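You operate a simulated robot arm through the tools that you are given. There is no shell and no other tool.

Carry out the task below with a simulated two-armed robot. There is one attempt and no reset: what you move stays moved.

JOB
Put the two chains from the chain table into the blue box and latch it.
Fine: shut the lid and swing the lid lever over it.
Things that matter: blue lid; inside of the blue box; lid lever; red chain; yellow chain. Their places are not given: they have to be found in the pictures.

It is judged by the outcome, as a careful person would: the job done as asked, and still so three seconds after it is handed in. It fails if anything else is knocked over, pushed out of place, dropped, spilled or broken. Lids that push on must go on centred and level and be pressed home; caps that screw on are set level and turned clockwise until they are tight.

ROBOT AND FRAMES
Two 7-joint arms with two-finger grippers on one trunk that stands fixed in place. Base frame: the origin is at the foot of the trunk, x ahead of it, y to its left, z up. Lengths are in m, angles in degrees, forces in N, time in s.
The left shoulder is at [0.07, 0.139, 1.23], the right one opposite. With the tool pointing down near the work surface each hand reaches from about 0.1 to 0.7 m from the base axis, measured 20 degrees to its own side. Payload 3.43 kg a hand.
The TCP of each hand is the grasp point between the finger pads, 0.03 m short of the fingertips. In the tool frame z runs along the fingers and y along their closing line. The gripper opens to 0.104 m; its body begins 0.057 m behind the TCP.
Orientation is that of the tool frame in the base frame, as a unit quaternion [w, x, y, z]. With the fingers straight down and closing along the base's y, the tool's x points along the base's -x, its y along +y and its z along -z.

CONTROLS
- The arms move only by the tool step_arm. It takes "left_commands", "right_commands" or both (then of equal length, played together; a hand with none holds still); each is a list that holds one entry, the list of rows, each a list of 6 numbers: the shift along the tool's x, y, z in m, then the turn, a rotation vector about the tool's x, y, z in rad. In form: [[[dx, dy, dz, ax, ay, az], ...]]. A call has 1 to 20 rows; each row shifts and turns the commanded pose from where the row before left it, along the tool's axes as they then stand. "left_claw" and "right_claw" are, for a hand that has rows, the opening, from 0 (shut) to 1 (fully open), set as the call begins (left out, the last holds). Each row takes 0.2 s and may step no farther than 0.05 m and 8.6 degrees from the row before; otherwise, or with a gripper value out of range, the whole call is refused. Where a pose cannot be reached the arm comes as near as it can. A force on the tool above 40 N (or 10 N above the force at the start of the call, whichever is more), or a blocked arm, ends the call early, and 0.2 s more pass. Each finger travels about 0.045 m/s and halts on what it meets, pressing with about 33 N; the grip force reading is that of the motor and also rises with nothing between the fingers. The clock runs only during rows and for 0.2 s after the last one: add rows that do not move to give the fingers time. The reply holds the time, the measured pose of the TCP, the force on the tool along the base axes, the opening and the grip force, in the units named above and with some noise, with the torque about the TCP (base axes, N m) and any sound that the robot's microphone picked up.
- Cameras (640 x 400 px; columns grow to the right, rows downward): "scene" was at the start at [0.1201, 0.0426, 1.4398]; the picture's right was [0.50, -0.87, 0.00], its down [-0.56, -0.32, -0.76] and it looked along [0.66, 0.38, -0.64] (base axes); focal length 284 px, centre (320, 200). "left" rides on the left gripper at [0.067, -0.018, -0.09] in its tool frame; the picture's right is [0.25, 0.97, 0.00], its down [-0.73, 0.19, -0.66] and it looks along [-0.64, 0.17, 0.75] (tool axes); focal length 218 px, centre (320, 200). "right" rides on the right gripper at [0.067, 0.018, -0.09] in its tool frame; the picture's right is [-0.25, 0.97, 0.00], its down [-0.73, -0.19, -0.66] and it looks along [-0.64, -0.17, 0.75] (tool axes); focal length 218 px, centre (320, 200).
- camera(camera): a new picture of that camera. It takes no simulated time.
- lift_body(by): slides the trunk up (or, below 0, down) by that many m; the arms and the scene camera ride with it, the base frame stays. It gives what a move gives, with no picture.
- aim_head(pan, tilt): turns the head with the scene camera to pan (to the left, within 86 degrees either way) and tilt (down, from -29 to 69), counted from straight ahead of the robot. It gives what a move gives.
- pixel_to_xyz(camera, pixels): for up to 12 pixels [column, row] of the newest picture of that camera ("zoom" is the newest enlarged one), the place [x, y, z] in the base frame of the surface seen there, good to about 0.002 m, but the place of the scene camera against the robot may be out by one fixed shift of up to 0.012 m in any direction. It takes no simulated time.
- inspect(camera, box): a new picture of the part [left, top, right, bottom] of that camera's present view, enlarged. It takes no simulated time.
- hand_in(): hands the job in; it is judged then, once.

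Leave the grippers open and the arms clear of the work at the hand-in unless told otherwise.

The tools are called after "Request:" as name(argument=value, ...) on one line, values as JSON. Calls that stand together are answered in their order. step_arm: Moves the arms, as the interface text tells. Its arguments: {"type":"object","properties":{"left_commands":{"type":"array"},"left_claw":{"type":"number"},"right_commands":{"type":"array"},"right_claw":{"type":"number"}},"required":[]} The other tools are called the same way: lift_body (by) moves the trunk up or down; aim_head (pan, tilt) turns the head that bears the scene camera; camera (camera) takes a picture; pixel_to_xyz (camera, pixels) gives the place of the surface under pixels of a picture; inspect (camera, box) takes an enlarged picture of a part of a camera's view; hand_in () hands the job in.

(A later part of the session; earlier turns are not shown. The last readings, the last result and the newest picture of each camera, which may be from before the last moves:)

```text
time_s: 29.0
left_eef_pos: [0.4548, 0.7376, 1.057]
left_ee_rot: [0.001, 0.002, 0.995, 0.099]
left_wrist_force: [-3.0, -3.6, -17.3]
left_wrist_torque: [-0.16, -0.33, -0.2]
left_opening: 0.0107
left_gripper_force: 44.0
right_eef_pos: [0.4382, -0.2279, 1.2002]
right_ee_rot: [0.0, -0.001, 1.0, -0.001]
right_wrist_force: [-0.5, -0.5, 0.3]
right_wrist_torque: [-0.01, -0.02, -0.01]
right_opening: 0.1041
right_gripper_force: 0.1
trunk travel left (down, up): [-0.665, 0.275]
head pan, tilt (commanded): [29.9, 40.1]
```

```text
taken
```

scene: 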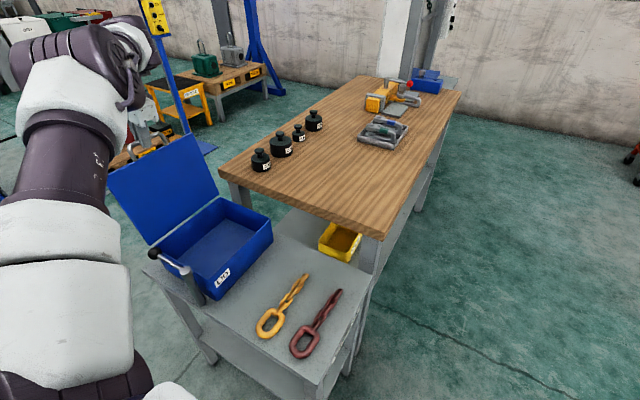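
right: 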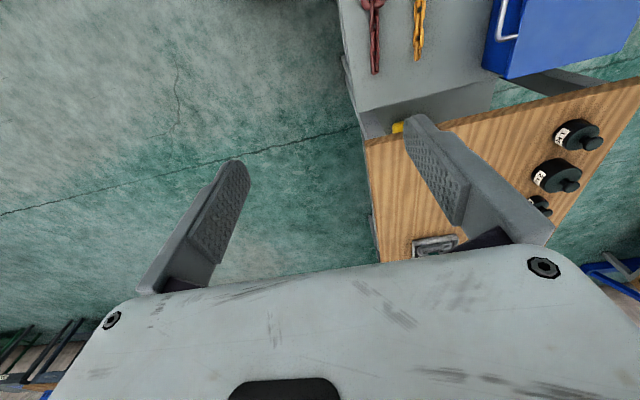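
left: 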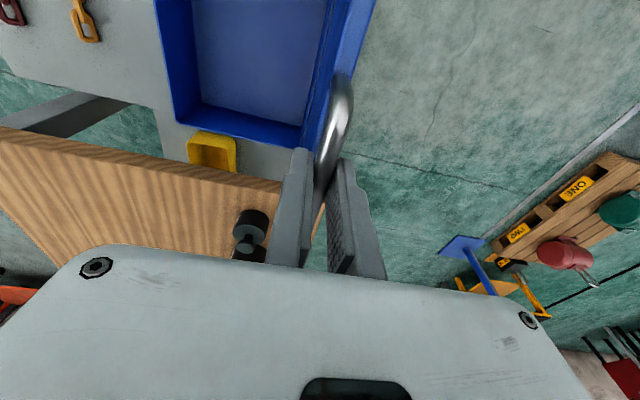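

The lid is at about 100° and the tool is pulled down 17 N, so I'm slightly high. I'll continue while going lower and tilting, to find the stop.

Request:
step_arm(left_commands=[[[0, 0.0106, 0.0083, -0.08, 0, 0], [0, 0.0104, 0.0071, -0.08, 0, 0], [0, 0.0098, 0.0079, -0.08, 0, 0]]])

Request:
camera(camera="scene")

Request:
camera(camera="left")

```text
time_s: 29.8
left_eef_pos: [0.4556, 0.7728, 1.0474]
left_ee_rot: [0.005, 0.001, 0.975, 0.22]
left_wrist_force: [-3.0, -1.3, -4.3]
left_wrist_torque: [-0.2, -0.39, -0.78]
left_opening: 0.0107
left_gripper_force: 44.4
right_eef_pos: [0.4368, -0.23, 1.2012]
right_ee_rot: [0.0, 0.0, 1.0, 0.0]
right_wrist_force: [0.1, 0.2, 0.0]
right_wrist_torque: [-0.02, 0.01, 0.0]
right_opening: 0.1039
right_gripper_force: 0.0
trunk travel left (down, up): [-0.665, 0.275]
head pan, tilt (commanded): [29.9, 40.1]
```

```text
taken
```

scene: 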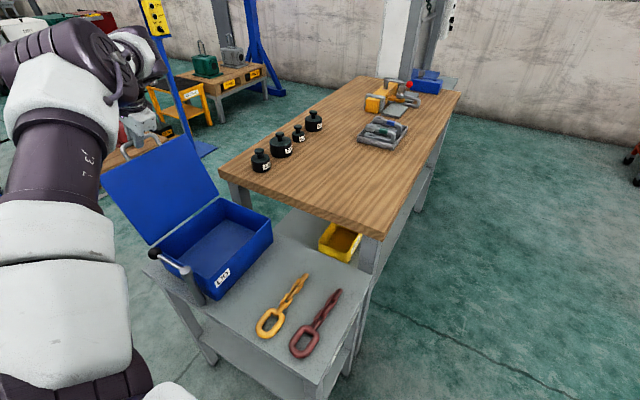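

```text
taken
```

left: 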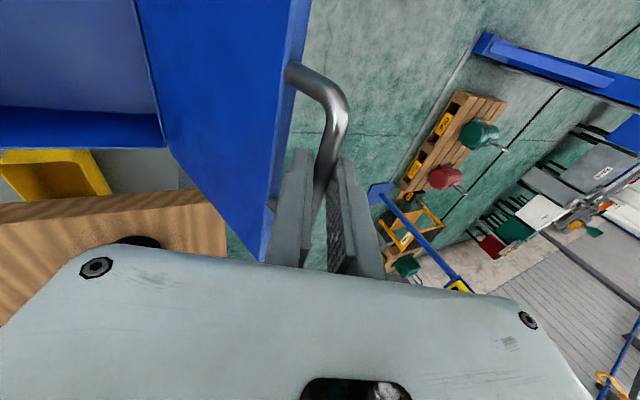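

The lid is at about 111° with no stop felt yet. I'll push a few degrees more.

Request:
step_arm(left_commands=[[[0, 0.007, 0.0097, -0.05, 0, 0], [0, 0.0065, 0.0099, -0.05, 0, 0]]])

```text
time_s: 30.4
left_eef_pos: [0.4556, 0.7947, 1.0378]
left_ee_rot: [0.005, 0.001, 0.963, 0.27]
left_wrist_force: [-4.2, 3.1, 4.7]
left_wrist_torque: [-0.07, 0.44, -0.57]
left_opening: 0.0108
left_gripper_force: 44.5
right_eef_pos: [0.4356, -0.2292, 1.2003]
right_ee_rot: [0.001, 0.0, 1.0, 0.0]
right_wrist_force: [0.2, 0.1, 0.2]
right_wrist_torque: [0.01, -0.02, 0.02]
right_opening: 0.1038
right_gripper_force: 0.0
trunk travel left (down, up): [-0.665, 0.275]
head pan, tilt (commanded): [29.9, 40.1]
```

The lid is at about 116° and still free. I'll open the fingers just a little, still straddling the bar, to see whether the lid stays put.

Request:
step_arm(left_commands=[[[0, 0, 0, 0, 0, 0], [0, 0, 0, 0, 0, 0], [0, 0, 0, 0, 0, 0], [0, 0, 0, 0, 0, 0]]], left_claw=0.3)

Request:
camera(camera="left")

Request:
camera(camera="scene")

```text
time_s: 31.4
left_eef_pos: [0.4575, 0.7923, 1.0352]
left_ee_rot: [0.005, 0.002, 0.963, 0.268]
left_wrist_force: [-0.5, 1.0, 0.3]
left_wrist_torque: [-0.02, -0.01, 0.0]
left_opening: 0.0311
left_gripper_force: 0.0
right_eef_pos: [0.4367, -0.2293, 1.2004]
right_ee_rot: [0.0, 0.0, 1.0, 0.0]
right_wrist_force: [0.2, -0.1, 0.3]
right_wrist_torque: [-0.02, 0.02, -0.01]
right_opening: 0.104
right_gripper_force: 0.0
trunk travel left (down, up): [-0.665, 0.275]
head pan, tilt (commanded): [29.9, 40.1]
```

```text
taken
```

left: 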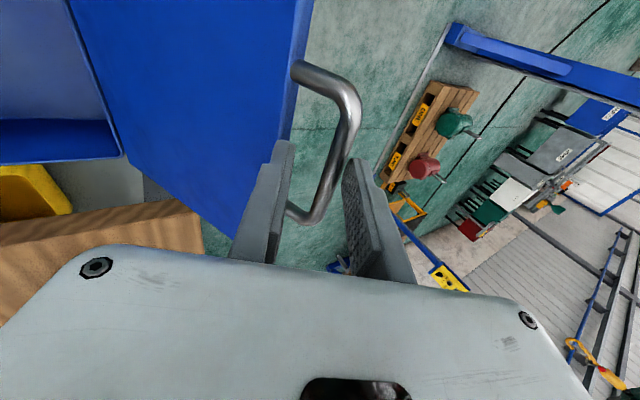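

```text
taken
```

scene: 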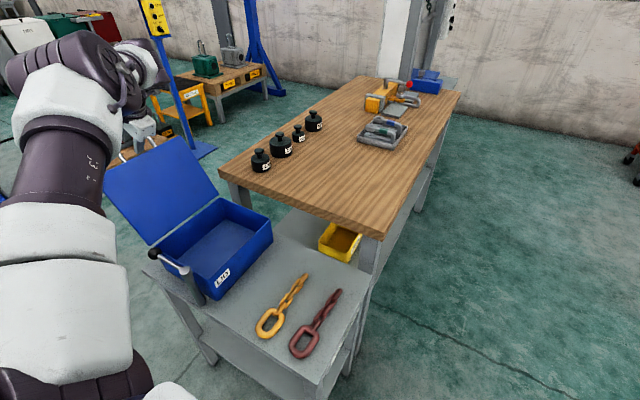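

The lid seems to stay where it is with no force on the fingers. I'll measure the bar position against the finger faces.

Request:
pixel_to_xyz(camera="left", pixels=[[335, 165], [325, 190], [350, 120], [320, 75], [300, 212], [270, 180], [362, 200], [250, 100], [180, 60]])

Request:
inspect(camera="scene", box=[80, 100, 280, 300])

```text
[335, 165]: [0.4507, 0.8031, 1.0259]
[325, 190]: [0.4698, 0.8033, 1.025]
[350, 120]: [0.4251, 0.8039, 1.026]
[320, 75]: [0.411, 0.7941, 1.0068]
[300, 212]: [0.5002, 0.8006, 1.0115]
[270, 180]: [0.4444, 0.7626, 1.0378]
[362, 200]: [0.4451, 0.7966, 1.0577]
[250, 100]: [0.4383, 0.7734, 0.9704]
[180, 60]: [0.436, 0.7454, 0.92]
```

```text
2.00 times, centred on (180, 200) of scene
```

zoom: 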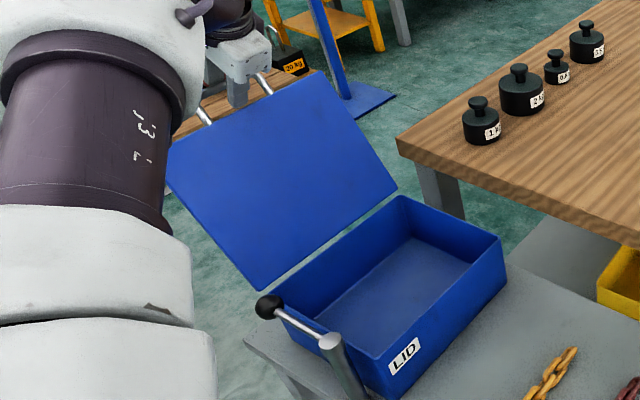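

The bar sits centred between the fingers with no load, so the lid rests open at about 117° on its own. I'll back the hand straight out along its fingers and then raise it clear.

Request:
step_arm(left_commands=[[[0, 0, -0.025, 0, 0, 0], [0, 0, -0.035, 0, 0, 0], [0, 0, -0.045, 0, 0, 0], [0, 0, -0.045, 0, 0, 0]]])

Request:
camera(camera="scene")

Request:
camera(camera="left")

```text
time_s: 32.4
left_eef_pos: [0.4544, 0.7136, 1.167]
left_ee_rot: [0.004, 0.001, 0.963, 0.269]
left_wrist_force: [0.7, -0.6, 0.2]
left_wrist_torque: [0.04, 0.02, -0.02]
left_opening: 0.0312
left_gripper_force: 0.0
right_eef_pos: [0.4368, -0.2318, 1.2001]
right_ee_rot: [0.0, 0.0, 1.0, 0.001]
right_wrist_force: [-0.6, -0.7, -0.8]
right_wrist_torque: [0.03, -0.02, -0.03]
right_opening: 0.104
right_gripper_force: 0.0
trunk travel left (down, up): [-0.665, 0.275]
head pan, tilt (commanded): [29.9, 40.1]
```

```text
taken
```

scene: 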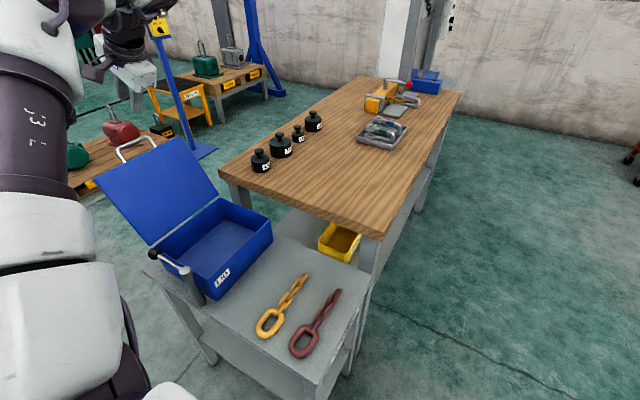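

```text
taken
```

left: 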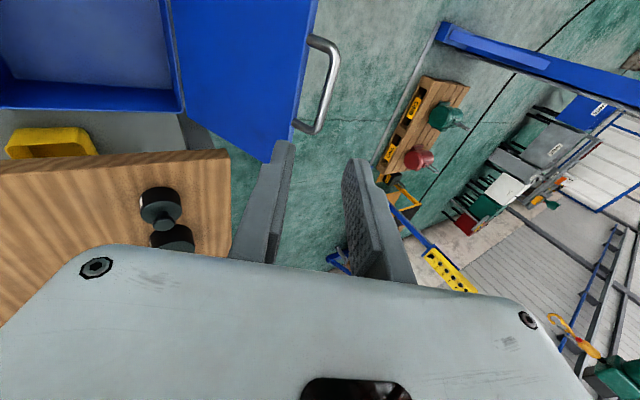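

The lid stays open. Now for the chains: I'll turn the left hand back to straight down and bring it above the yellow ring at about (0.36, 0.32, 1.05), fingers opened to about 0.08 m.

Request:
step_arm(left_commands=[[[0, -0.0385, -0.0233, 0.109, 0, 0], [0, -0.0408, -0.0189, 0.109, 0, 0], [0, -0.0426, -0.0144, 0.109, 0, 0], [0, -0.044, -0.0096, 0.109, 0, 0], [0, -0.0447, -0.0047, 0.109, 0, 0], [0.0188, -0.0338, 0.0234, 0, 0, 0], [0.0188, -0.0338, 0.0234, 0, 0, 0], [0.0188, -0.0338, 0.0234, 0, 0, 0], [0.0188, -0.0338, 0.0234, 0, 0, 0], [0.0188, -0.0338, 0.0234, 0, 0, 0]]], left_claw=0.77)

Request:
camera(camera="scene")

```text
time_s: 34.6
left_eef_pos: [0.3601, 0.3168, 1.0474]
left_ee_rot: [0.004, 0.002, 1.0, 0.0]
left_wrist_force: [0.3, -0.2, -0.1]
left_wrist_torque: [0.03, 0.01, 0.03]
left_opening: 0.08
left_gripper_force: 0.2
right_eef_pos: [0.4369, -0.2321, 1.1994]
right_ee_rot: [0.0, 0.0, 1.0, 0.001]
right_wrist_force: [0.4, -0.2, -0.3]
right_wrist_torque: [-0.01, -0.03, 0.05]
right_opening: 0.1036
right_gripper_force: 0.0
trunk travel left (down, up): [-0.665, 0.275]
head pan, tilt (commanded): [29.9, 40.1]
```

```text
taken
```

scene: 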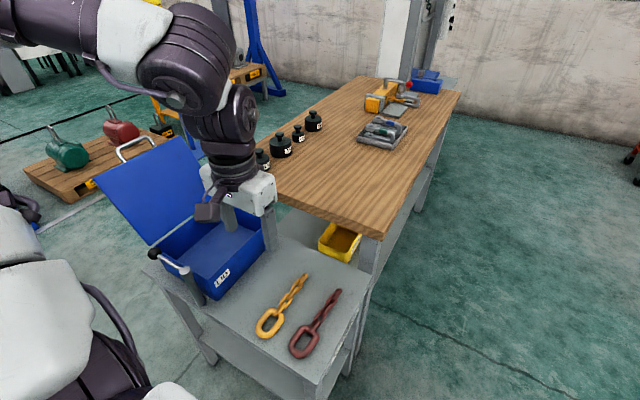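

The lid still stands open. I'll lower the trunk by 0.15 m, which takes the hand to z≈0.90 above the yellow ring, and look from the left camera.

Request:
lift_body(by=-0.15)

Request:
camera(camera="left")

Request:
camera(camera="scene")

```text
time_s: 36.4
left_eef_pos: [0.3595, 0.3189, 0.8966]
left_ee_rot: [0.004, 0.003, 1.0, -0.002]
left_wrist_force: [0.3, 1.5, 0.1]
left_wrist_torque: [-0.02, -0.05, -0.04]
left_opening: 0.0801
left_gripper_force: 0.1
right_eef_pos: [0.4369, -0.2311, 1.0513]
right_ee_rot: [0.0, -0.001, 1.0, -0.001]
right_wrist_force: [0.0, 0.1, -0.1]
right_wrist_torque: [-0.01, 0.02, 0.0]
right_opening: 0.1044
right_gripper_force: 0.0
trunk travel left (down, up): [-0.515, 0.425]
head pan, tilt (commanded): [29.9, 40.1]
```

```text
taken
```

left: 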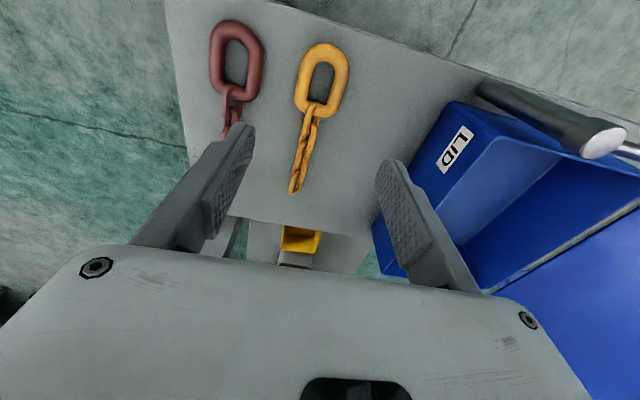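

```text
taken
```

scene: 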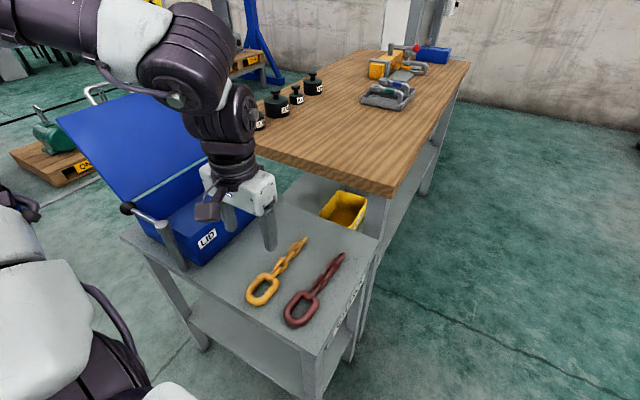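

From this closer view I'll measure the yellow ring at about (322,80) in the left picture.

Request:
inspect(camera="left", box=[200, 10, 360, 200])

Request:
pixel_to_xyz(camera="left", pixels=[[302, 85], [343, 80], [325, 48], [318, 110], [320, 82], [312, 125], [307, 145], [300, 165], [295, 188], [217, 55], [257, 62], [235, 90]])

```text
2.11 times, centred on (280, 105) of left
```

zoom: 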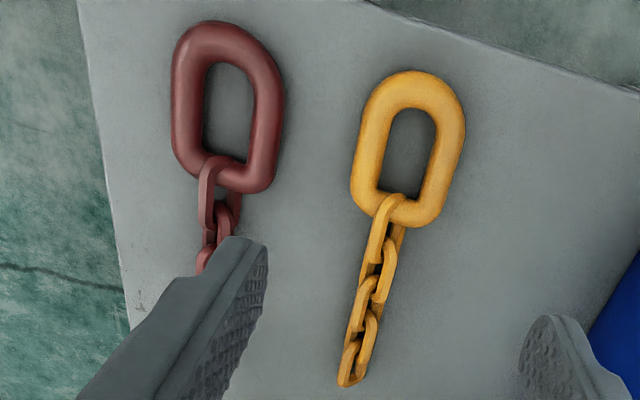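

```text
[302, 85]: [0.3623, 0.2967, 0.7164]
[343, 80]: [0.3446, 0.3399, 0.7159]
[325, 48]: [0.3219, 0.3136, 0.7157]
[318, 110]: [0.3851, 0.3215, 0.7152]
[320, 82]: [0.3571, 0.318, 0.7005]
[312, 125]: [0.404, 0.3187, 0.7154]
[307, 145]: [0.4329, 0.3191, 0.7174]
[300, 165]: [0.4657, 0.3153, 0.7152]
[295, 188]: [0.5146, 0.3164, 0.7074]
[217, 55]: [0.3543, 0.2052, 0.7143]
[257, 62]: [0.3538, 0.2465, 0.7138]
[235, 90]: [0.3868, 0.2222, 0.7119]
```

The ring centre is at (0.355, 0.3185), turned about 6°. I'll yaw the hand to match and go down to TCP z≈0.735, with the fingertips just above the table.

Request:
step_arm(left_commands=[[[0.003, 0, 0.03, 0, 0, -0.1], [0, 0, 0.04, 0, 0, 0], [0, 0, 0.04, 0, 0, 0], [0, 0, 0.03, 0, 0, 0], [0, 0, 0.015, 0, 0, 0], [0, 0, 0.006, 0, 0, 0]]])

Request:
camera(camera="left")

Request:
inspect(camera="scene", box=[180, 200, 380, 340])

```text
time_s: 37.8
left_eef_pos: [0.3575, 0.3162, 0.7336]
left_ee_rot: [0.005, -0.049, 0.999, -0.001]
left_wrist_force: [0.6, 1.1, 4.8]
left_wrist_torque: [0.28, 0.06, -0.02]
left_opening: 0.08
left_gripper_force: 0.0
right_eef_pos: [0.4362, -0.231, 1.051]
right_ee_rot: [0.0, 0.0, 1.0, 0.0]
right_wrist_force: [-0.3, -0.1, 0.2]
right_wrist_torque: [-0.02, 0.03, 0.02]
right_opening: 0.1039
right_gripper_force: 0.2
trunk travel left (down, up): [-0.515, 0.425]
head pan, tilt (commanded): [29.9, 40.1]
```

```text
taken
```

left: 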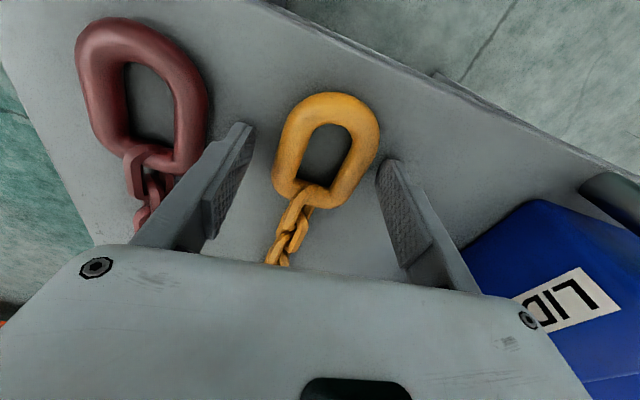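

```text
2.86 times, centred on (280, 270) of scene
```

zoom: 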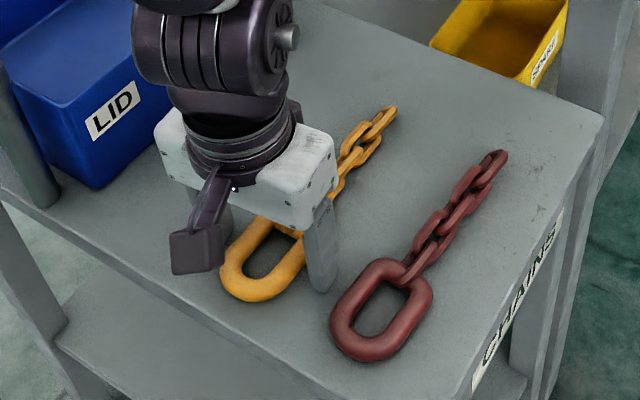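

The fingers straddle the yellow ring, with a light touch on the table (4.8 N). I'll rise 2 mm and close.

Request:
step_arm(left_commands=[[[0, 0, -0.002, 0, 0, 0]]])

Request:
step_arm(left_commands=[[[0, 0, 0, 0, 0, 0], [0, 0, 0, 0, 0, 0], [0, 0, 0, 0, 0, 0], [0, 0, 0, 0, 0, 0], [0, 0, 0, 0, 0, 0]]], left_claw=0.0)

Request:
camera(camera="left")

```text
time_s: 38.2
left_eef_pos: [0.3578, 0.3178, 0.7377]
left_ee_rot: [0.003, -0.047, 0.999, -0.002]
left_wrist_force: [-0.2, 0.6, -0.3]
left_wrist_torque: [-0.02, 0.0, -0.01]
left_opening: 0.0799
left_gripper_force: 0.1
right_eef_pos: [0.4381, -0.2306, 1.0499]
right_ee_rot: [0.0, 0.0, 1.0, 0.0]
right_wrist_force: [-0.2, -0.1, 0.5]
right_wrist_torque: [0.01, 0.02, 0.03]
right_opening: 0.1038
right_gripper_force: 0.1
trunk travel left (down, up): [-0.515, 0.425]
head pan, tilt (commanded): [29.9, 40.1]
```

```text
time_s: 39.4
left_eef_pos: [0.3593, 0.317, 0.7367]
left_ee_rot: [0.003, -0.048, 0.999, -0.002]
left_wrist_force: [-0.3, -0.9, -0.1]
left_wrist_torque: [0.01, -0.01, -0.02]
left_opening: 0.0572
left_gripper_force: 33.2
right_eef_pos: [0.4377, -0.2292, 1.0502]
right_ee_rot: [0.0, -0.001, 1.0, 0.001]
right_wrist_force: [-0.2, 0.4, -0.3]
right_wrist_torque: [-0.01, 0.01, 0.01]
right_opening: 0.104
right_gripper_force: 0.1
trunk travel left (down, up): [-0.515, 0.425]
head pan, tilt (commanded): [29.9, 40.1]
```

```text
taken
```

left: 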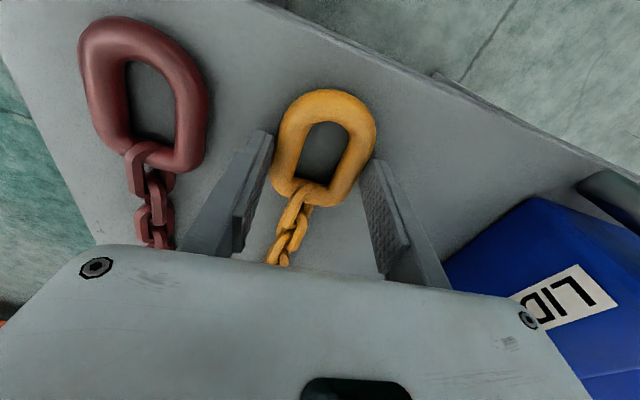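

It gripped at 0.057 m opening with 33 N, but the fingertips are only level with the ring's middle. I'll reopen slightly, go down 3 mm and close again for a deeper hold.

Request:
step_arm(left_commands=[[[0, 0, 0, 0, 0, 0], [0, 0, 0.0015, 0, 0, 0], [0, 0, 0.0015, 0, 0, 0]]], left_claw=0.68)

Request:
step_arm(left_commands=[[[0, 0, 0, 0, 0, 0], [0, 0, 0, 0, 0, 0], [0, 0, 0, 0, 0, 0], [0, 0, 0, 0, 0, 0]]], left_claw=0.0)

```text
time_s: 40.2
left_eef_pos: [0.3575, 0.3176, 0.7341]
left_ee_rot: [0.003, -0.049, 0.999, -0.002]
left_wrist_force: [0.7, -0.3, -0.5]
left_wrist_torque: [-0.02, 0.0, -0.03]
left_opening: 0.071
left_gripper_force: 0.2
right_eef_pos: [0.4362, -0.2304, 1.0506]
right_ee_rot: [0.0, 0.0, 1.0, 0.0]
right_wrist_force: [-0.7, 0.3, 0.4]
right_wrist_torque: [0.0, 0.01, 0.0]
right_opening: 0.1039
right_gripper_force: 0.1
trunk travel left (down, up): [-0.515, 0.425]
head pan, tilt (commanded): [29.9, 40.1]
```

```text
time_s: 41.2
left_eef_pos: [0.3584, 0.3174, 0.7344]
left_ee_rot: [0.004, -0.047, 0.999, -0.002]
left_wrist_force: [0.4, -1.1, 1.0]
left_wrist_torque: [0.0, 0.0, -0.06]
left_opening: 0.0572
left_gripper_force: 32.3
right_eef_pos: [0.4373, -0.2302, 1.0505]
right_ee_rot: [0.0, 0.0, 1.0, 0.0]
right_wrist_force: [-0.5, -0.5, 0.8]
right_wrist_torque: [0.0, -0.01, -0.02]
right_opening: 0.1038
right_gripper_force: 0.1
trunk travel left (down, up): [-0.515, 0.425]
head pan, tilt (commanded): [29.9, 40.1]
```

Now it's gripped deeper, with TCP z at 0.734. I'll lift gently by about 0.1 m and look.

Request:
step_arm(left_commands=[[[0, 0, -0.01, 0, 0, 0], [0, 0, -0.02, 0, 0, 0], [0, 0, -0.03, 0, 0, 0], [0, 0, -0.03, 0, 0, 0], [0, 0, -0.03, 0, 0, 0]]])

Request:
camera(camera="left")

Request:
inspect(camera="scene", box=[180, 160, 380, 340])

```text
time_s: 42.4
left_eef_pos: [0.3581, 0.318, 0.8551]
left_ee_rot: [0.003, -0.048, 0.999, -0.001]
left_wrist_force: [-0.6, -0.5, -4.0]
left_wrist_torque: [0.02, 0.03, 0.01]
left_opening: 0.0558
left_gripper_force: 33.5
right_eef_pos: [0.4365, -0.2286, 1.0499]
right_ee_rot: [0.0, 0.0, 1.0, 0.0]
right_wrist_force: [-0.1, -0.3, -0.7]
right_wrist_torque: [0.03, -0.02, 0.02]
right_opening: 0.104
right_gripper_force: 0.0
trunk travel left (down, up): [-0.515, 0.425]
head pan, tilt (commanded): [29.9, 40.1]
```

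```text
taken
```

left: 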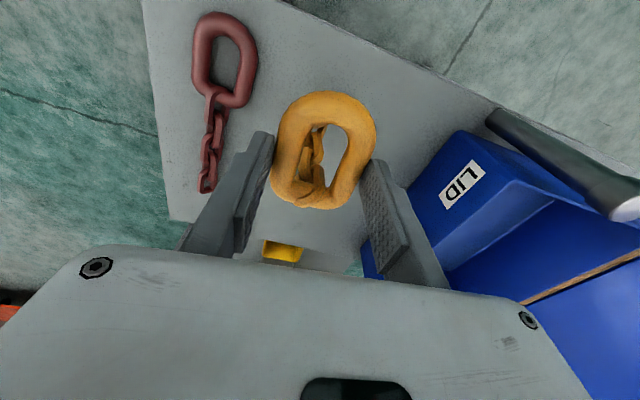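

```text
2.22 times, centred on (280, 250) of scene
```

zoom: 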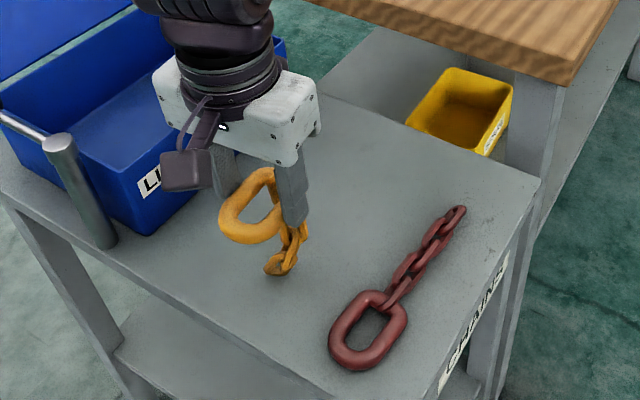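

The yellow chain is held, with its ring level and the tail hanging down (about 4 N). I'll raise the trunk by 0.16 m, which lifts the chain without changing the arm's posture.

Request:
lift_body(by=0.16)

Request:
camera(camera="scene")

Request:
camera(camera="left")

```text
time_s: 44.2
left_eef_pos: [0.3589, 0.3187, 1.0131]
left_ee_rot: [0.003, -0.047, 0.999, -0.002]
left_wrist_force: [0.2, -0.1, -3.4]
left_wrist_torque: [0.02, 0.04, 0.0]
left_opening: 0.0555
left_gripper_force: 32.9
right_eef_pos: [0.4375, -0.2297, 1.2099]
right_ee_rot: [0.0, 0.0, 1.0, -0.001]
right_wrist_force: [0.0, 0.2, 0.2]
right_wrist_torque: [0.0, -0.02, 0.02]
right_opening: 0.1039
right_gripper_force: 0.1
trunk travel left (down, up): [-0.675, 0.265]
head pan, tilt (commanded): [29.9, 40.1]
```

```text
taken
```

scene: 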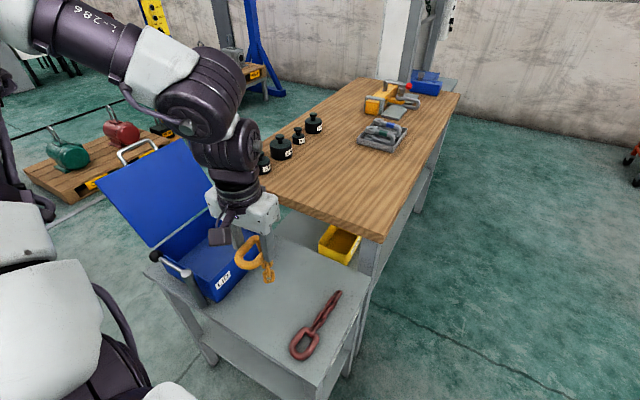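

```text
taken
```

left: 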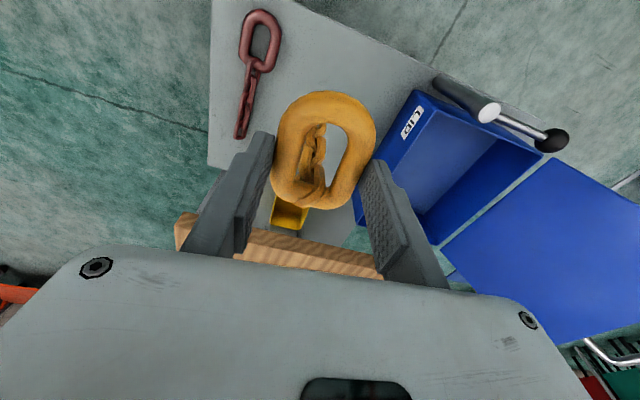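

The chain hangs at about (268,275) in the scene picture. I'll measure how low its tail is.

Request:
inspect(camera="scene", box=[200, 200, 320, 310])

Request:
pixel_to_xyz(camera="scene", pixels=[[270, 281], [267, 272], [267, 262], [240, 262], [250, 245], [258, 262]])

```text
3.64 times, centred on (260, 255) of scene
```

zoom: 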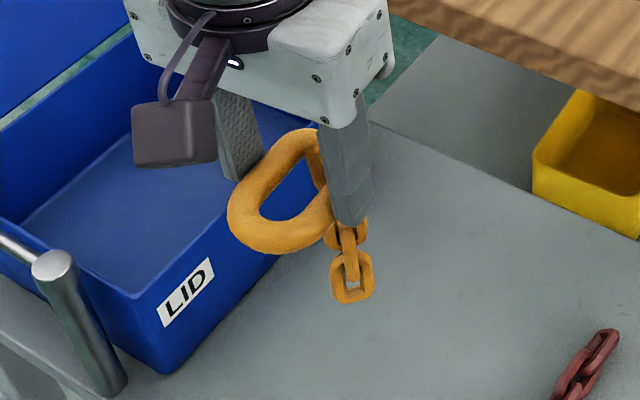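

```text
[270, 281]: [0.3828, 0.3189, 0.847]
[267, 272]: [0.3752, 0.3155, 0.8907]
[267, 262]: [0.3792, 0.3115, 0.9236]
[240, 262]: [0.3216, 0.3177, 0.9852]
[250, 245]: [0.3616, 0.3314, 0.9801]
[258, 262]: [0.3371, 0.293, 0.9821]
```

The tail bottom is at z≈0.85, about 5 cm above the box wall. I'll move +x and then +y to hang it over the box at about (0.45, 0.565).

Request:
step_arm(left_commands=[[[-0.0299, -0.0028, 0, 0, 0, 0.094], [-0.03, 0, 0, 0, 0, 0], [-0.03, 0, 0, 0, 0, 0], [0, 0.0308, 0, 0, 0, 0], [0, 0.0308, 0, 0, 0, 0], [0, 0.0308, 0, 0, 0, 0], [0, 0.0308, 0, 0, 0, 0], [0, 0.0308, 0, 0, 0, 0], [0, 0.0308, 0, 0, 0, 0], [0, 0.0308, 0, 0, 0, 0], [0, 0.0308, 0, 0, 0, 0], [0, 0, 0, 0, 0, 0]]])

Request:
camera(camera="scene")

Request:
camera(camera="left")

```text
time_s: 46.8
left_eef_pos: [0.4494, 0.5662, 1.0136]
left_ee_rot: [0.003, -0.001, 1.0, -0.002]
left_wrist_force: [0.4, -0.3, -3.8]
left_wrist_torque: [0.02, 0.01, 0.02]
left_opening: 0.0555
left_gripper_force: 32.7
right_eef_pos: [0.4365, -0.23, 1.2112]
right_ee_rot: [0.0, 0.001, 1.0, 0.001]
right_wrist_force: [0.5, 0.1, 0.4]
right_wrist_torque: [0.01, -0.01, -0.01]
right_opening: 0.104
right_gripper_force: 0.0
trunk travel left (down, up): [-0.675, 0.265]
head pan, tilt (commanded): [29.9, 40.1]
```

```text
taken
```

scene: 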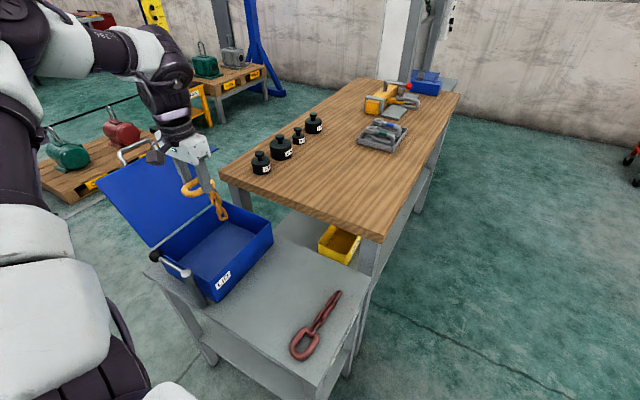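

```text
taken
```

left: 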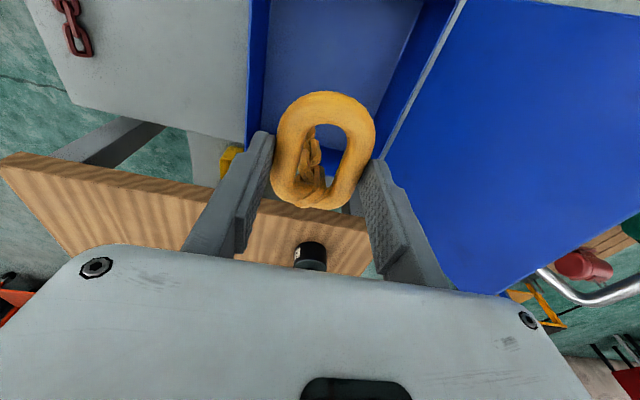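

The chain hangs above the box. I'll measure the inside of the box to be sure where to lower it.

Request:
inspect(camera="scene", box=[130, 170, 290, 310])

Request:
pixel_to_xyz(camera="scene", pixels=[[210, 240], [190, 255], [230, 230], [222, 289], [271, 222], [220, 200], [164, 243], [215, 280], [195, 225], [240, 245], [222, 218], [185, 268]])

```text
2.86 times, centred on (210, 240) of scene
```

zoom: 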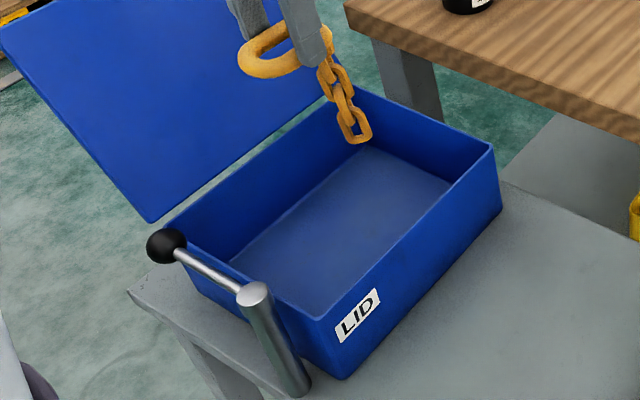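

```text
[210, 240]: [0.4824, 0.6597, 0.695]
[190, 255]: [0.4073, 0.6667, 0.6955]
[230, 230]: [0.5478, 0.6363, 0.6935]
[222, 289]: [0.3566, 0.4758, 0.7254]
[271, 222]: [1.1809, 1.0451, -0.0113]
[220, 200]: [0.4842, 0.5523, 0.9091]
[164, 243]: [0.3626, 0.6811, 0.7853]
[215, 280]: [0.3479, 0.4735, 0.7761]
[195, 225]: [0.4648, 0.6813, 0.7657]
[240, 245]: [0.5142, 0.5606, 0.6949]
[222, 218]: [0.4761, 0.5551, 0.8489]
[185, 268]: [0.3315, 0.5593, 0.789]
```

The box floor is at z≈0.7065, and its inside spans about x 0.345–0.578 and y 0.48–0.68. I'll shift to x≈0.495, y≈0.60, then lower the trunk by 0.14 so the tail is just above the floor.

Request:
step_arm(left_commands=[[[-0.0225, 0.0175, 0, 0, 0, 0], [-0.0225, 0.0175, 0, 0, 0, 0], [0, 0, 0, 0, 0, 0]]])

Request:
lift_body(by=-0.14)

Request:
camera(camera="scene")

```text
time_s: 47.6
left_eef_pos: [0.4915, 0.6005, 1.0151]
left_ee_rot: [0.005, 0.0, 1.0, -0.001]
left_wrist_force: [0.6, -0.1, -3.7]
left_wrist_torque: [0.03, 0.09, -0.03]
left_opening: 0.0555
left_gripper_force: 32.7
right_eef_pos: [0.4358, -0.2293, 1.2113]
right_ee_rot: [0.001, 0.0, 1.0, 0.0]
right_wrist_force: [-1.3, -0.4, 0.2]
right_wrist_torque: [0.01, -0.02, -0.02]
right_opening: 0.1039
right_gripper_force: 0.0
trunk travel left (down, up): [-0.675, 0.265]
head pan, tilt (commanded): [29.9, 40.1]
```

```text
time_s: 49.3
left_eef_pos: [0.4917, 0.6015, 0.8748]
left_ee_rot: [0.003, 0.0, 1.0, -0.002]
left_wrist_force: [0.1, 0.5, -4.1]
left_wrist_torque: [0.03, 0.04, 0.02]
left_opening: 0.055
left_gripper_force: 32.9
right_eef_pos: [0.4376, -0.23, 1.0719]
right_ee_rot: [0.0, 0.0, 1.0, 0.0]
right_wrist_force: [0.0, 0.2, 0.6]
right_wrist_torque: [0.01, 0.01, 0.0]
right_opening: 0.1038
right_gripper_force: 0.0
trunk travel left (down, up): [-0.535, 0.405]
head pan, tilt (commanded): [29.9, 40.1]
```

```text
taken
```

scene: 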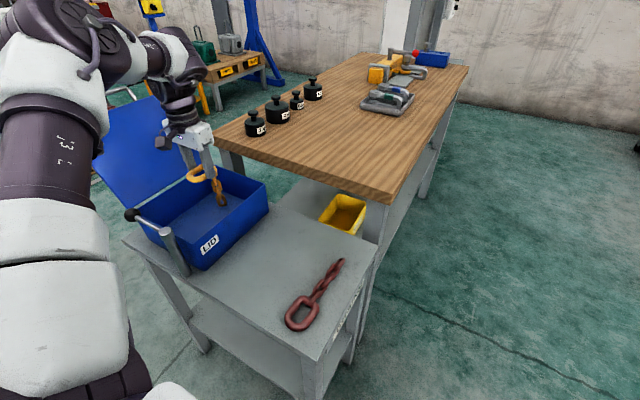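

The tail is inside the box. I'll lower the hand slowly while drifting slightly −x, so the tail lies down and the ring settles near the floor.

Request:
step_arm(left_commands=[[[0, 0, 0.015, 0, 0, 0], [0.005, 0, 0.015, 0, 0, 0], [0.005, 0, 0.015, 0, 0, 0], [0.006, 0, 0.015, 0, 0, 0], [0.006, 0, 0.015, 0, 0, 0], [0.006, 0, 0.015, 0, 0, 0], [0.006, 0, 0.015, 0, 0, 0]]])

Request:
camera(camera="left")

Request:
inspect(camera="scene", box=[110, 110, 290, 290])

```text
time_s: 50.9
left_eef_pos: [0.4599, 0.5995, 0.7696]
left_ee_rot: [0.005, 0.001, 1.0, -0.002]
left_wrist_force: [0.1, 1.2, -1.6]
left_wrist_torque: [0.03, 0.02, 0.06]
left_opening: 0.0554
left_gripper_force: 33.0
right_eef_pos: [0.4369, -0.2291, 1.0708]
right_ee_rot: [0.0, 0.0, 1.0, 0.0]
right_wrist_force: [1.1, 0.8, -0.3]
right_wrist_torque: [0.0, -0.04, 0.0]
right_opening: 0.1043
right_gripper_force: 0.1
trunk travel left (down, up): [-0.535, 0.405]
head pan, tilt (commanded): [29.9, 40.1]
```

```text
taken
```

left: 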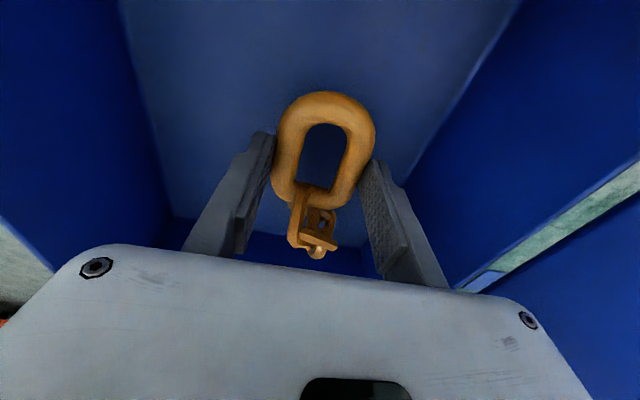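

```text
2.22 times, centred on (200, 200) of scene
```

zoom: 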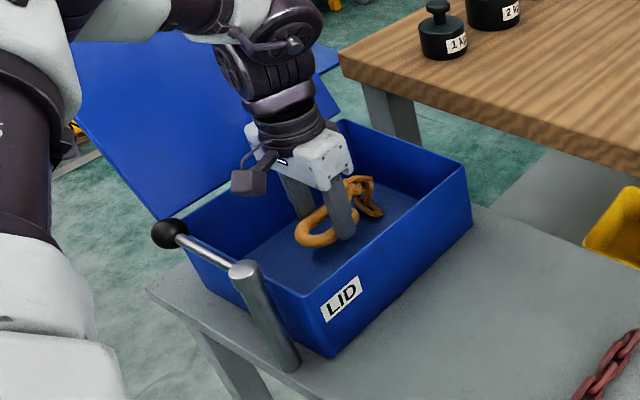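

The tail lies on the box floor. I'll lower another 0.022 m so the ring is just above the floor, then open the fingers.

Request:
step_arm(left_commands=[[[0, 0, 0.011, 0, 0, 0], [0, 0, 0.011, 0, 0, 0]]])

Request:
step_arm(left_commands=[[[0, 0, 0, 0, 0, 0], [0, 0, 0, 0, 0, 0], [0, 0, 0, 0, 0, 0], [0, 0, 0, 0, 0, 0]]], left_claw=0.72)

Request:
camera(camera="left")

```text
time_s: 51.5
left_eef_pos: [0.4586, 0.6006, 0.7477]
left_ee_rot: [0.003, -0.001, 1.0, -0.002]
left_wrist_force: [-0.1, 0.0, -2.2]
left_wrist_torque: [-0.03, 0.03, 0.04]
left_opening: 0.0555
left_gripper_force: 32.7
right_eef_pos: [0.4374, -0.2288, 1.0708]
right_ee_rot: [-0.001, 0.0, 1.0, 0.0]
right_wrist_force: [-0.2, 0.0, 0.6]
right_wrist_torque: [0.0, -0.01, -0.02]
right_opening: 0.1042
right_gripper_force: 0.1
trunk travel left (down, up): [-0.535, 0.405]
head pan, tilt (commanded): [29.9, 40.1]
```

```text
time_s: 52.5
left_eef_pos: [0.4596, 0.6006, 0.7484]
left_ee_rot: [0.004, 0.0, 1.0, -0.002]
left_wrist_force: [0.3, 0.4, -0.8]
left_wrist_torque: [0.0, -0.02, 0.01]
left_opening: 0.0749
left_gripper_force: 0.0
right_eef_pos: [0.4371, -0.2311, 1.0695]
right_ee_rot: [0.0, 0.0, 1.0, 0.0]
right_wrist_force: [0.3, -0.5, 0.2]
right_wrist_torque: [-0.01, -0.02, 0.0]
right_opening: 0.1039
right_gripper_force: 0.1
trunk travel left (down, up): [-0.535, 0.405]
head pan, tilt (commanded): [29.9, 40.1]
```

```text
taken
```

left: 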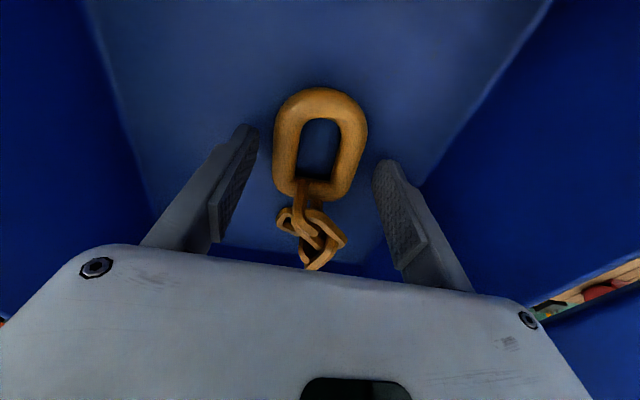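

The yellow chain is down inside the box. I'll raise the hand straight up and then move over to the red ring at about (0.355, 0.2255).

Request:
step_arm(left_commands=[[[0, 0, -0.03, 0, 0, 0], [0, 0, -0.045, 0, 0, 0], [0, 0, -0.045, 0, 0, 0], [0, 0, -0.045, 0, 0, 0], [0.0115, -0.0416, 0, 0, 0, 0], [0.0115, -0.0416, 0, 0, 0, 0], [0.0115, -0.0416, 0, 0, 0, 0], [0.0115, -0.0416, 0, 0, 0, 0], [0.0115, -0.0416, 0, 0, 0, 0], [0.0115, -0.0416, 0, 0, 0, 0], [0.0115, -0.0416, 0, 0, 0, 0], [0.0115, -0.0416, 0, 0, 0, 0], [0.0115, -0.0416, 0, 0, 0, 0]]])

Request:
camera(camera="left")

Request:
camera(camera="scene")

```text
time_s: 55.3
left_eef_pos: [0.3685, 0.2538, 0.9139]
left_ee_rot: [0.004, 0.001, 1.0, -0.002]
left_wrist_force: [-0.8, -0.1, -1.0]
left_wrist_torque: [-0.01, 0.03, 0.04]
left_opening: 0.0747
left_gripper_force: 0.1
left hand out of reach, approached as far as the arm can: row 13
right_eef_pos: [0.4372, -0.2305, 1.0696]
right_ee_rot: [0.0, 0.0, 1.0, 0.0]
right_wrist_force: [0.9, 0.2, 0.3]
right_wrist_torque: [0.0, 0.0, 0.0]
right_opening: 0.1037
right_gripper_force: 0.3
trunk travel left (down, up): [-0.535, 0.405]
head pan, tilt (commanded): [29.9, 40.1]
```

```text
taken
```

left: 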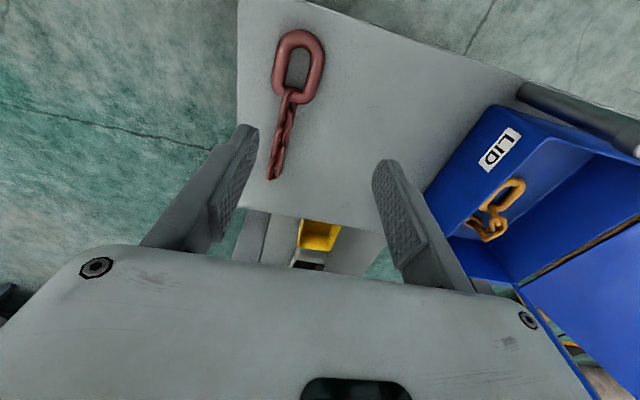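

```text
taken
```

scene: 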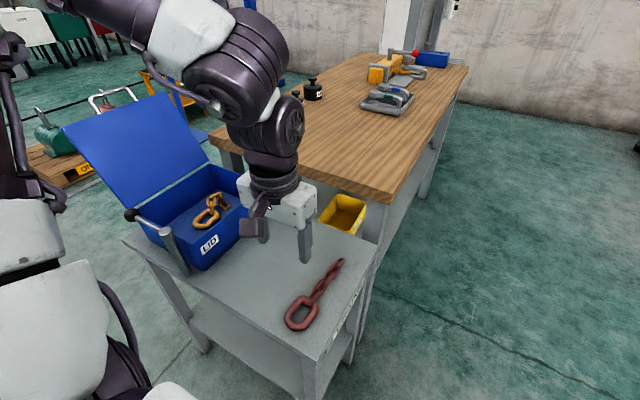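

The yellow chain lies well inside the box. The left arm ran out of reach at (0.369, 0.254, 0.914), just short of the red ring. Reach may improve lower down, so I'll go down to z≈0.80 here and then try moving toward −y.

Request:
step_arm(left_commands=[[[0, 0, 0.04, 0, 0, 0], [0, 0, 0.04, 0, 0, 0], [0, 0, 0.03, 0, 0, 0], [0.003, -0.015, 0, 0, 0, 0], [0.004, -0.015, 0, 0, 0, 0]]])

Request:
camera(camera="left")

```text
time_s: 56.5
left_eef_pos: [0.3752, 0.2543, 0.8029]
left_ee_rot: [0.004, 0.001, 1.0, -0.002]
left_wrist_force: [0.2, 0.1, -0.2]
left_wrist_torque: [0.01, 0.01, -0.01]
left_opening: 0.0748
left_gripper_force: 0.1
left hand out of reach, approached as far as the arm can: row 1, 4, 5
right_eef_pos: [0.436, -0.2294, 1.0702]
right_ee_rot: [0.0, 0.001, 1.0, 0.0]
right_wrist_force: [0.3, -0.3, -0.1]
right_wrist_torque: [0.01, 0.0, -0.02]
right_opening: 0.1041
right_gripper_force: 0.2
trunk travel left (down, up): [-0.535, 0.405]
head pan, tilt (commanded): [29.9, 40.1]
```

```text
taken
```

left: 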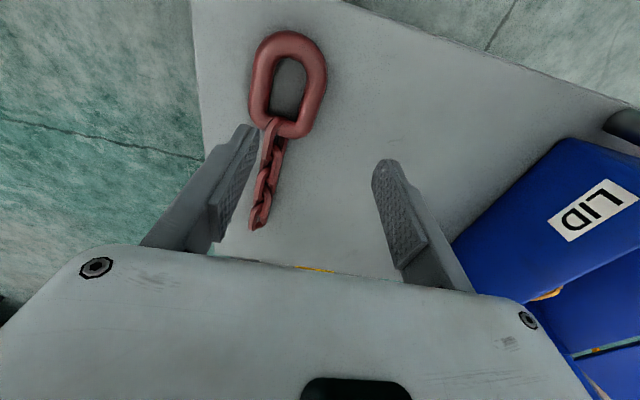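

The limit here is about (0.375, 0.254). The red chain's small links lie further out at x≈0.43, y≈0.216, so I'll test whether the hand can get there: +x first, then −y, staying at z≈0.80.

Request:
step_arm(left_commands=[[[-0.03, 0, 0, 0, 0, 0], [-0.03, 0, 0, 0, 0, 0], [0, -0.02, 0, 0, 0, 0], [0, -0.019, 0, 0, 0, 0]]])

Request:
camera(camera="left")

```text
time_s: 57.5
left_eef_pos: [0.4329, 0.2147, 0.8056]
left_ee_rot: [0.004, -0.001, 1.0, -0.001]
left_wrist_force: [1.7, 0.2, 0.2]
left_wrist_torque: [0.0, -0.01, 0.0]
left_opening: 0.0747
left_gripper_force: 0.1
right_eef_pos: [0.4371, -0.2311, 1.0698]
right_ee_rot: [0.0, 0.0, 1.0, 0.0]
right_wrist_force: [-0.1, 0.0, 0.1]
right_wrist_torque: [-0.01, 0.03, 0.01]
right_opening: 0.1037
right_gripper_force: 0.0
trunk travel left (down, up): [-0.535, 0.405]
head pan, tilt (commanded): [29.9, 40.1]
```

```text
taken
```

left: 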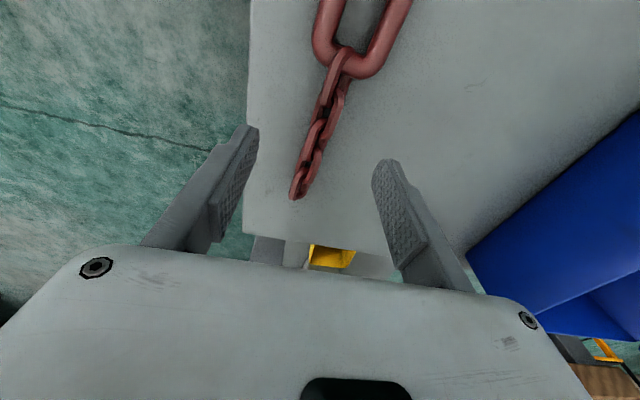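

That is reachable: (0.433, 0.215, 0.806). I'll grip the red chain by its small links near the ring instead. First I'll measure them from here.

Request:
inspect(camera="left", box=[250, 0, 430, 210])

Request:
pixel_to_xyz(camera="left", pixels=[[342, 60], [338, 75], [333, 90], [325, 105], [320, 120], [315, 135], [312, 150], [305, 165], [300, 180], [297, 195], [365, 68], [335, 85]])

```text
1.90 times, centred on (340, 105) of left
```

zoom: 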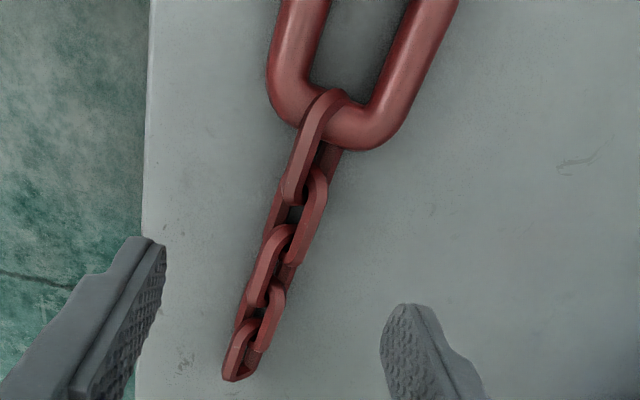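

```text
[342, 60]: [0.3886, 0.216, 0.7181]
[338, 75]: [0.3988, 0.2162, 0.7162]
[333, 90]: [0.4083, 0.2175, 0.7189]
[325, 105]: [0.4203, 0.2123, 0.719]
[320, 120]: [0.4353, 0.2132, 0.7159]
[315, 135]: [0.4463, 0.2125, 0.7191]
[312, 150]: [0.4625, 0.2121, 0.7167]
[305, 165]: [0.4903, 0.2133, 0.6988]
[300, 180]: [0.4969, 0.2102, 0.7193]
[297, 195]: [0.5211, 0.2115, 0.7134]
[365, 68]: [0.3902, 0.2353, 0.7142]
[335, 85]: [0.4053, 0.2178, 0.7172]
```

The small links run along y≈0.2135 from x≈0.39 to 0.52, with their tops at z≈0.719. I'll grip at x≈0.42, so I'm moving there and going down to TCP z≈0.7345.

Request:
step_arm(left_commands=[[[0.012, -0.0005, 0, 0, 0, 0], [0, 0, 0.03, 0, 0, 0], [0, 0, 0.025, 0, 0, 0], [0, 0, 0.01, 0, 0, 0], [0, 0, 0.006, 0, 0, 0]]], left_claw=0.5)

Request:
camera(camera="left")

```text
time_s: 58.7
left_eef_pos: [0.4225, 0.2129, 0.7344]
left_ee_rot: [0.004, -0.001, 1.0, -0.002]
left_wrist_force: [0.8, 0.1, -0.5]
left_wrist_torque: [0.0, 0.03, 0.0]
left_opening: 0.0521
left_gripper_force: 0.1
right_eef_pos: [0.4377, -0.229, 1.0703]
right_ee_rot: [0.0, 0.0, 1.0, 0.0]
right_wrist_force: [0.6, -0.6, 0.1]
right_wrist_torque: [0.01, 0.02, 0.0]
right_opening: 0.104
right_gripper_force: 0.1
trunk travel left (down, up): [-0.535, 0.405]
head pan, tilt (commanded): [29.9, 40.1]
```

```text
taken
```

left: 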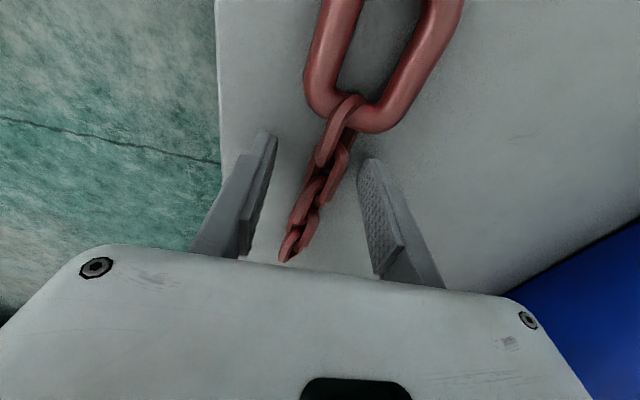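

The links are between the fingers, just past the ring's end. I'll close the grip.

Request:
step_arm(left_commands=[[[0, 0, 0, 0, 0, 0], [0, 0, 0, 0, 0, 0], [0, 0, 0, 0, 0, 0], [0, 0, 0, 0, 0, 0], [0, 0, 0, 0, 0, 0]]], left_claw=0.0)

Request:
camera(camera="left")

```text
time_s: 59.9
left_eef_pos: [0.4212, 0.2147, 0.7373]
left_ee_rot: [0.005, -0.001, 1.0, -0.001]
left_wrist_force: [0.8, 2.8, 8.1]
left_wrist_torque: [0.15, 0.37, -0.16]
left_opening: 0.0122
left_gripper_force: 33.2
right_eef_pos: [0.4355, -0.2288, 1.0706]
right_ee_rot: [0.0, 0.0, 1.0, 0.0]
right_wrist_force: [-0.6, 0.4, -0.2]
right_wrist_torque: [0.02, -0.03, -0.02]
right_opening: 0.104
right_gripper_force: 0.0
trunk travel left (down, up): [-0.535, 0.405]
head pan, tilt (commanded): [29.9, 40.1]
```

```text
taken
```

left: 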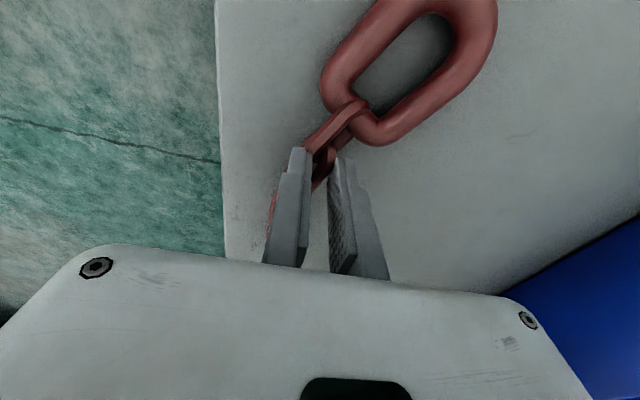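

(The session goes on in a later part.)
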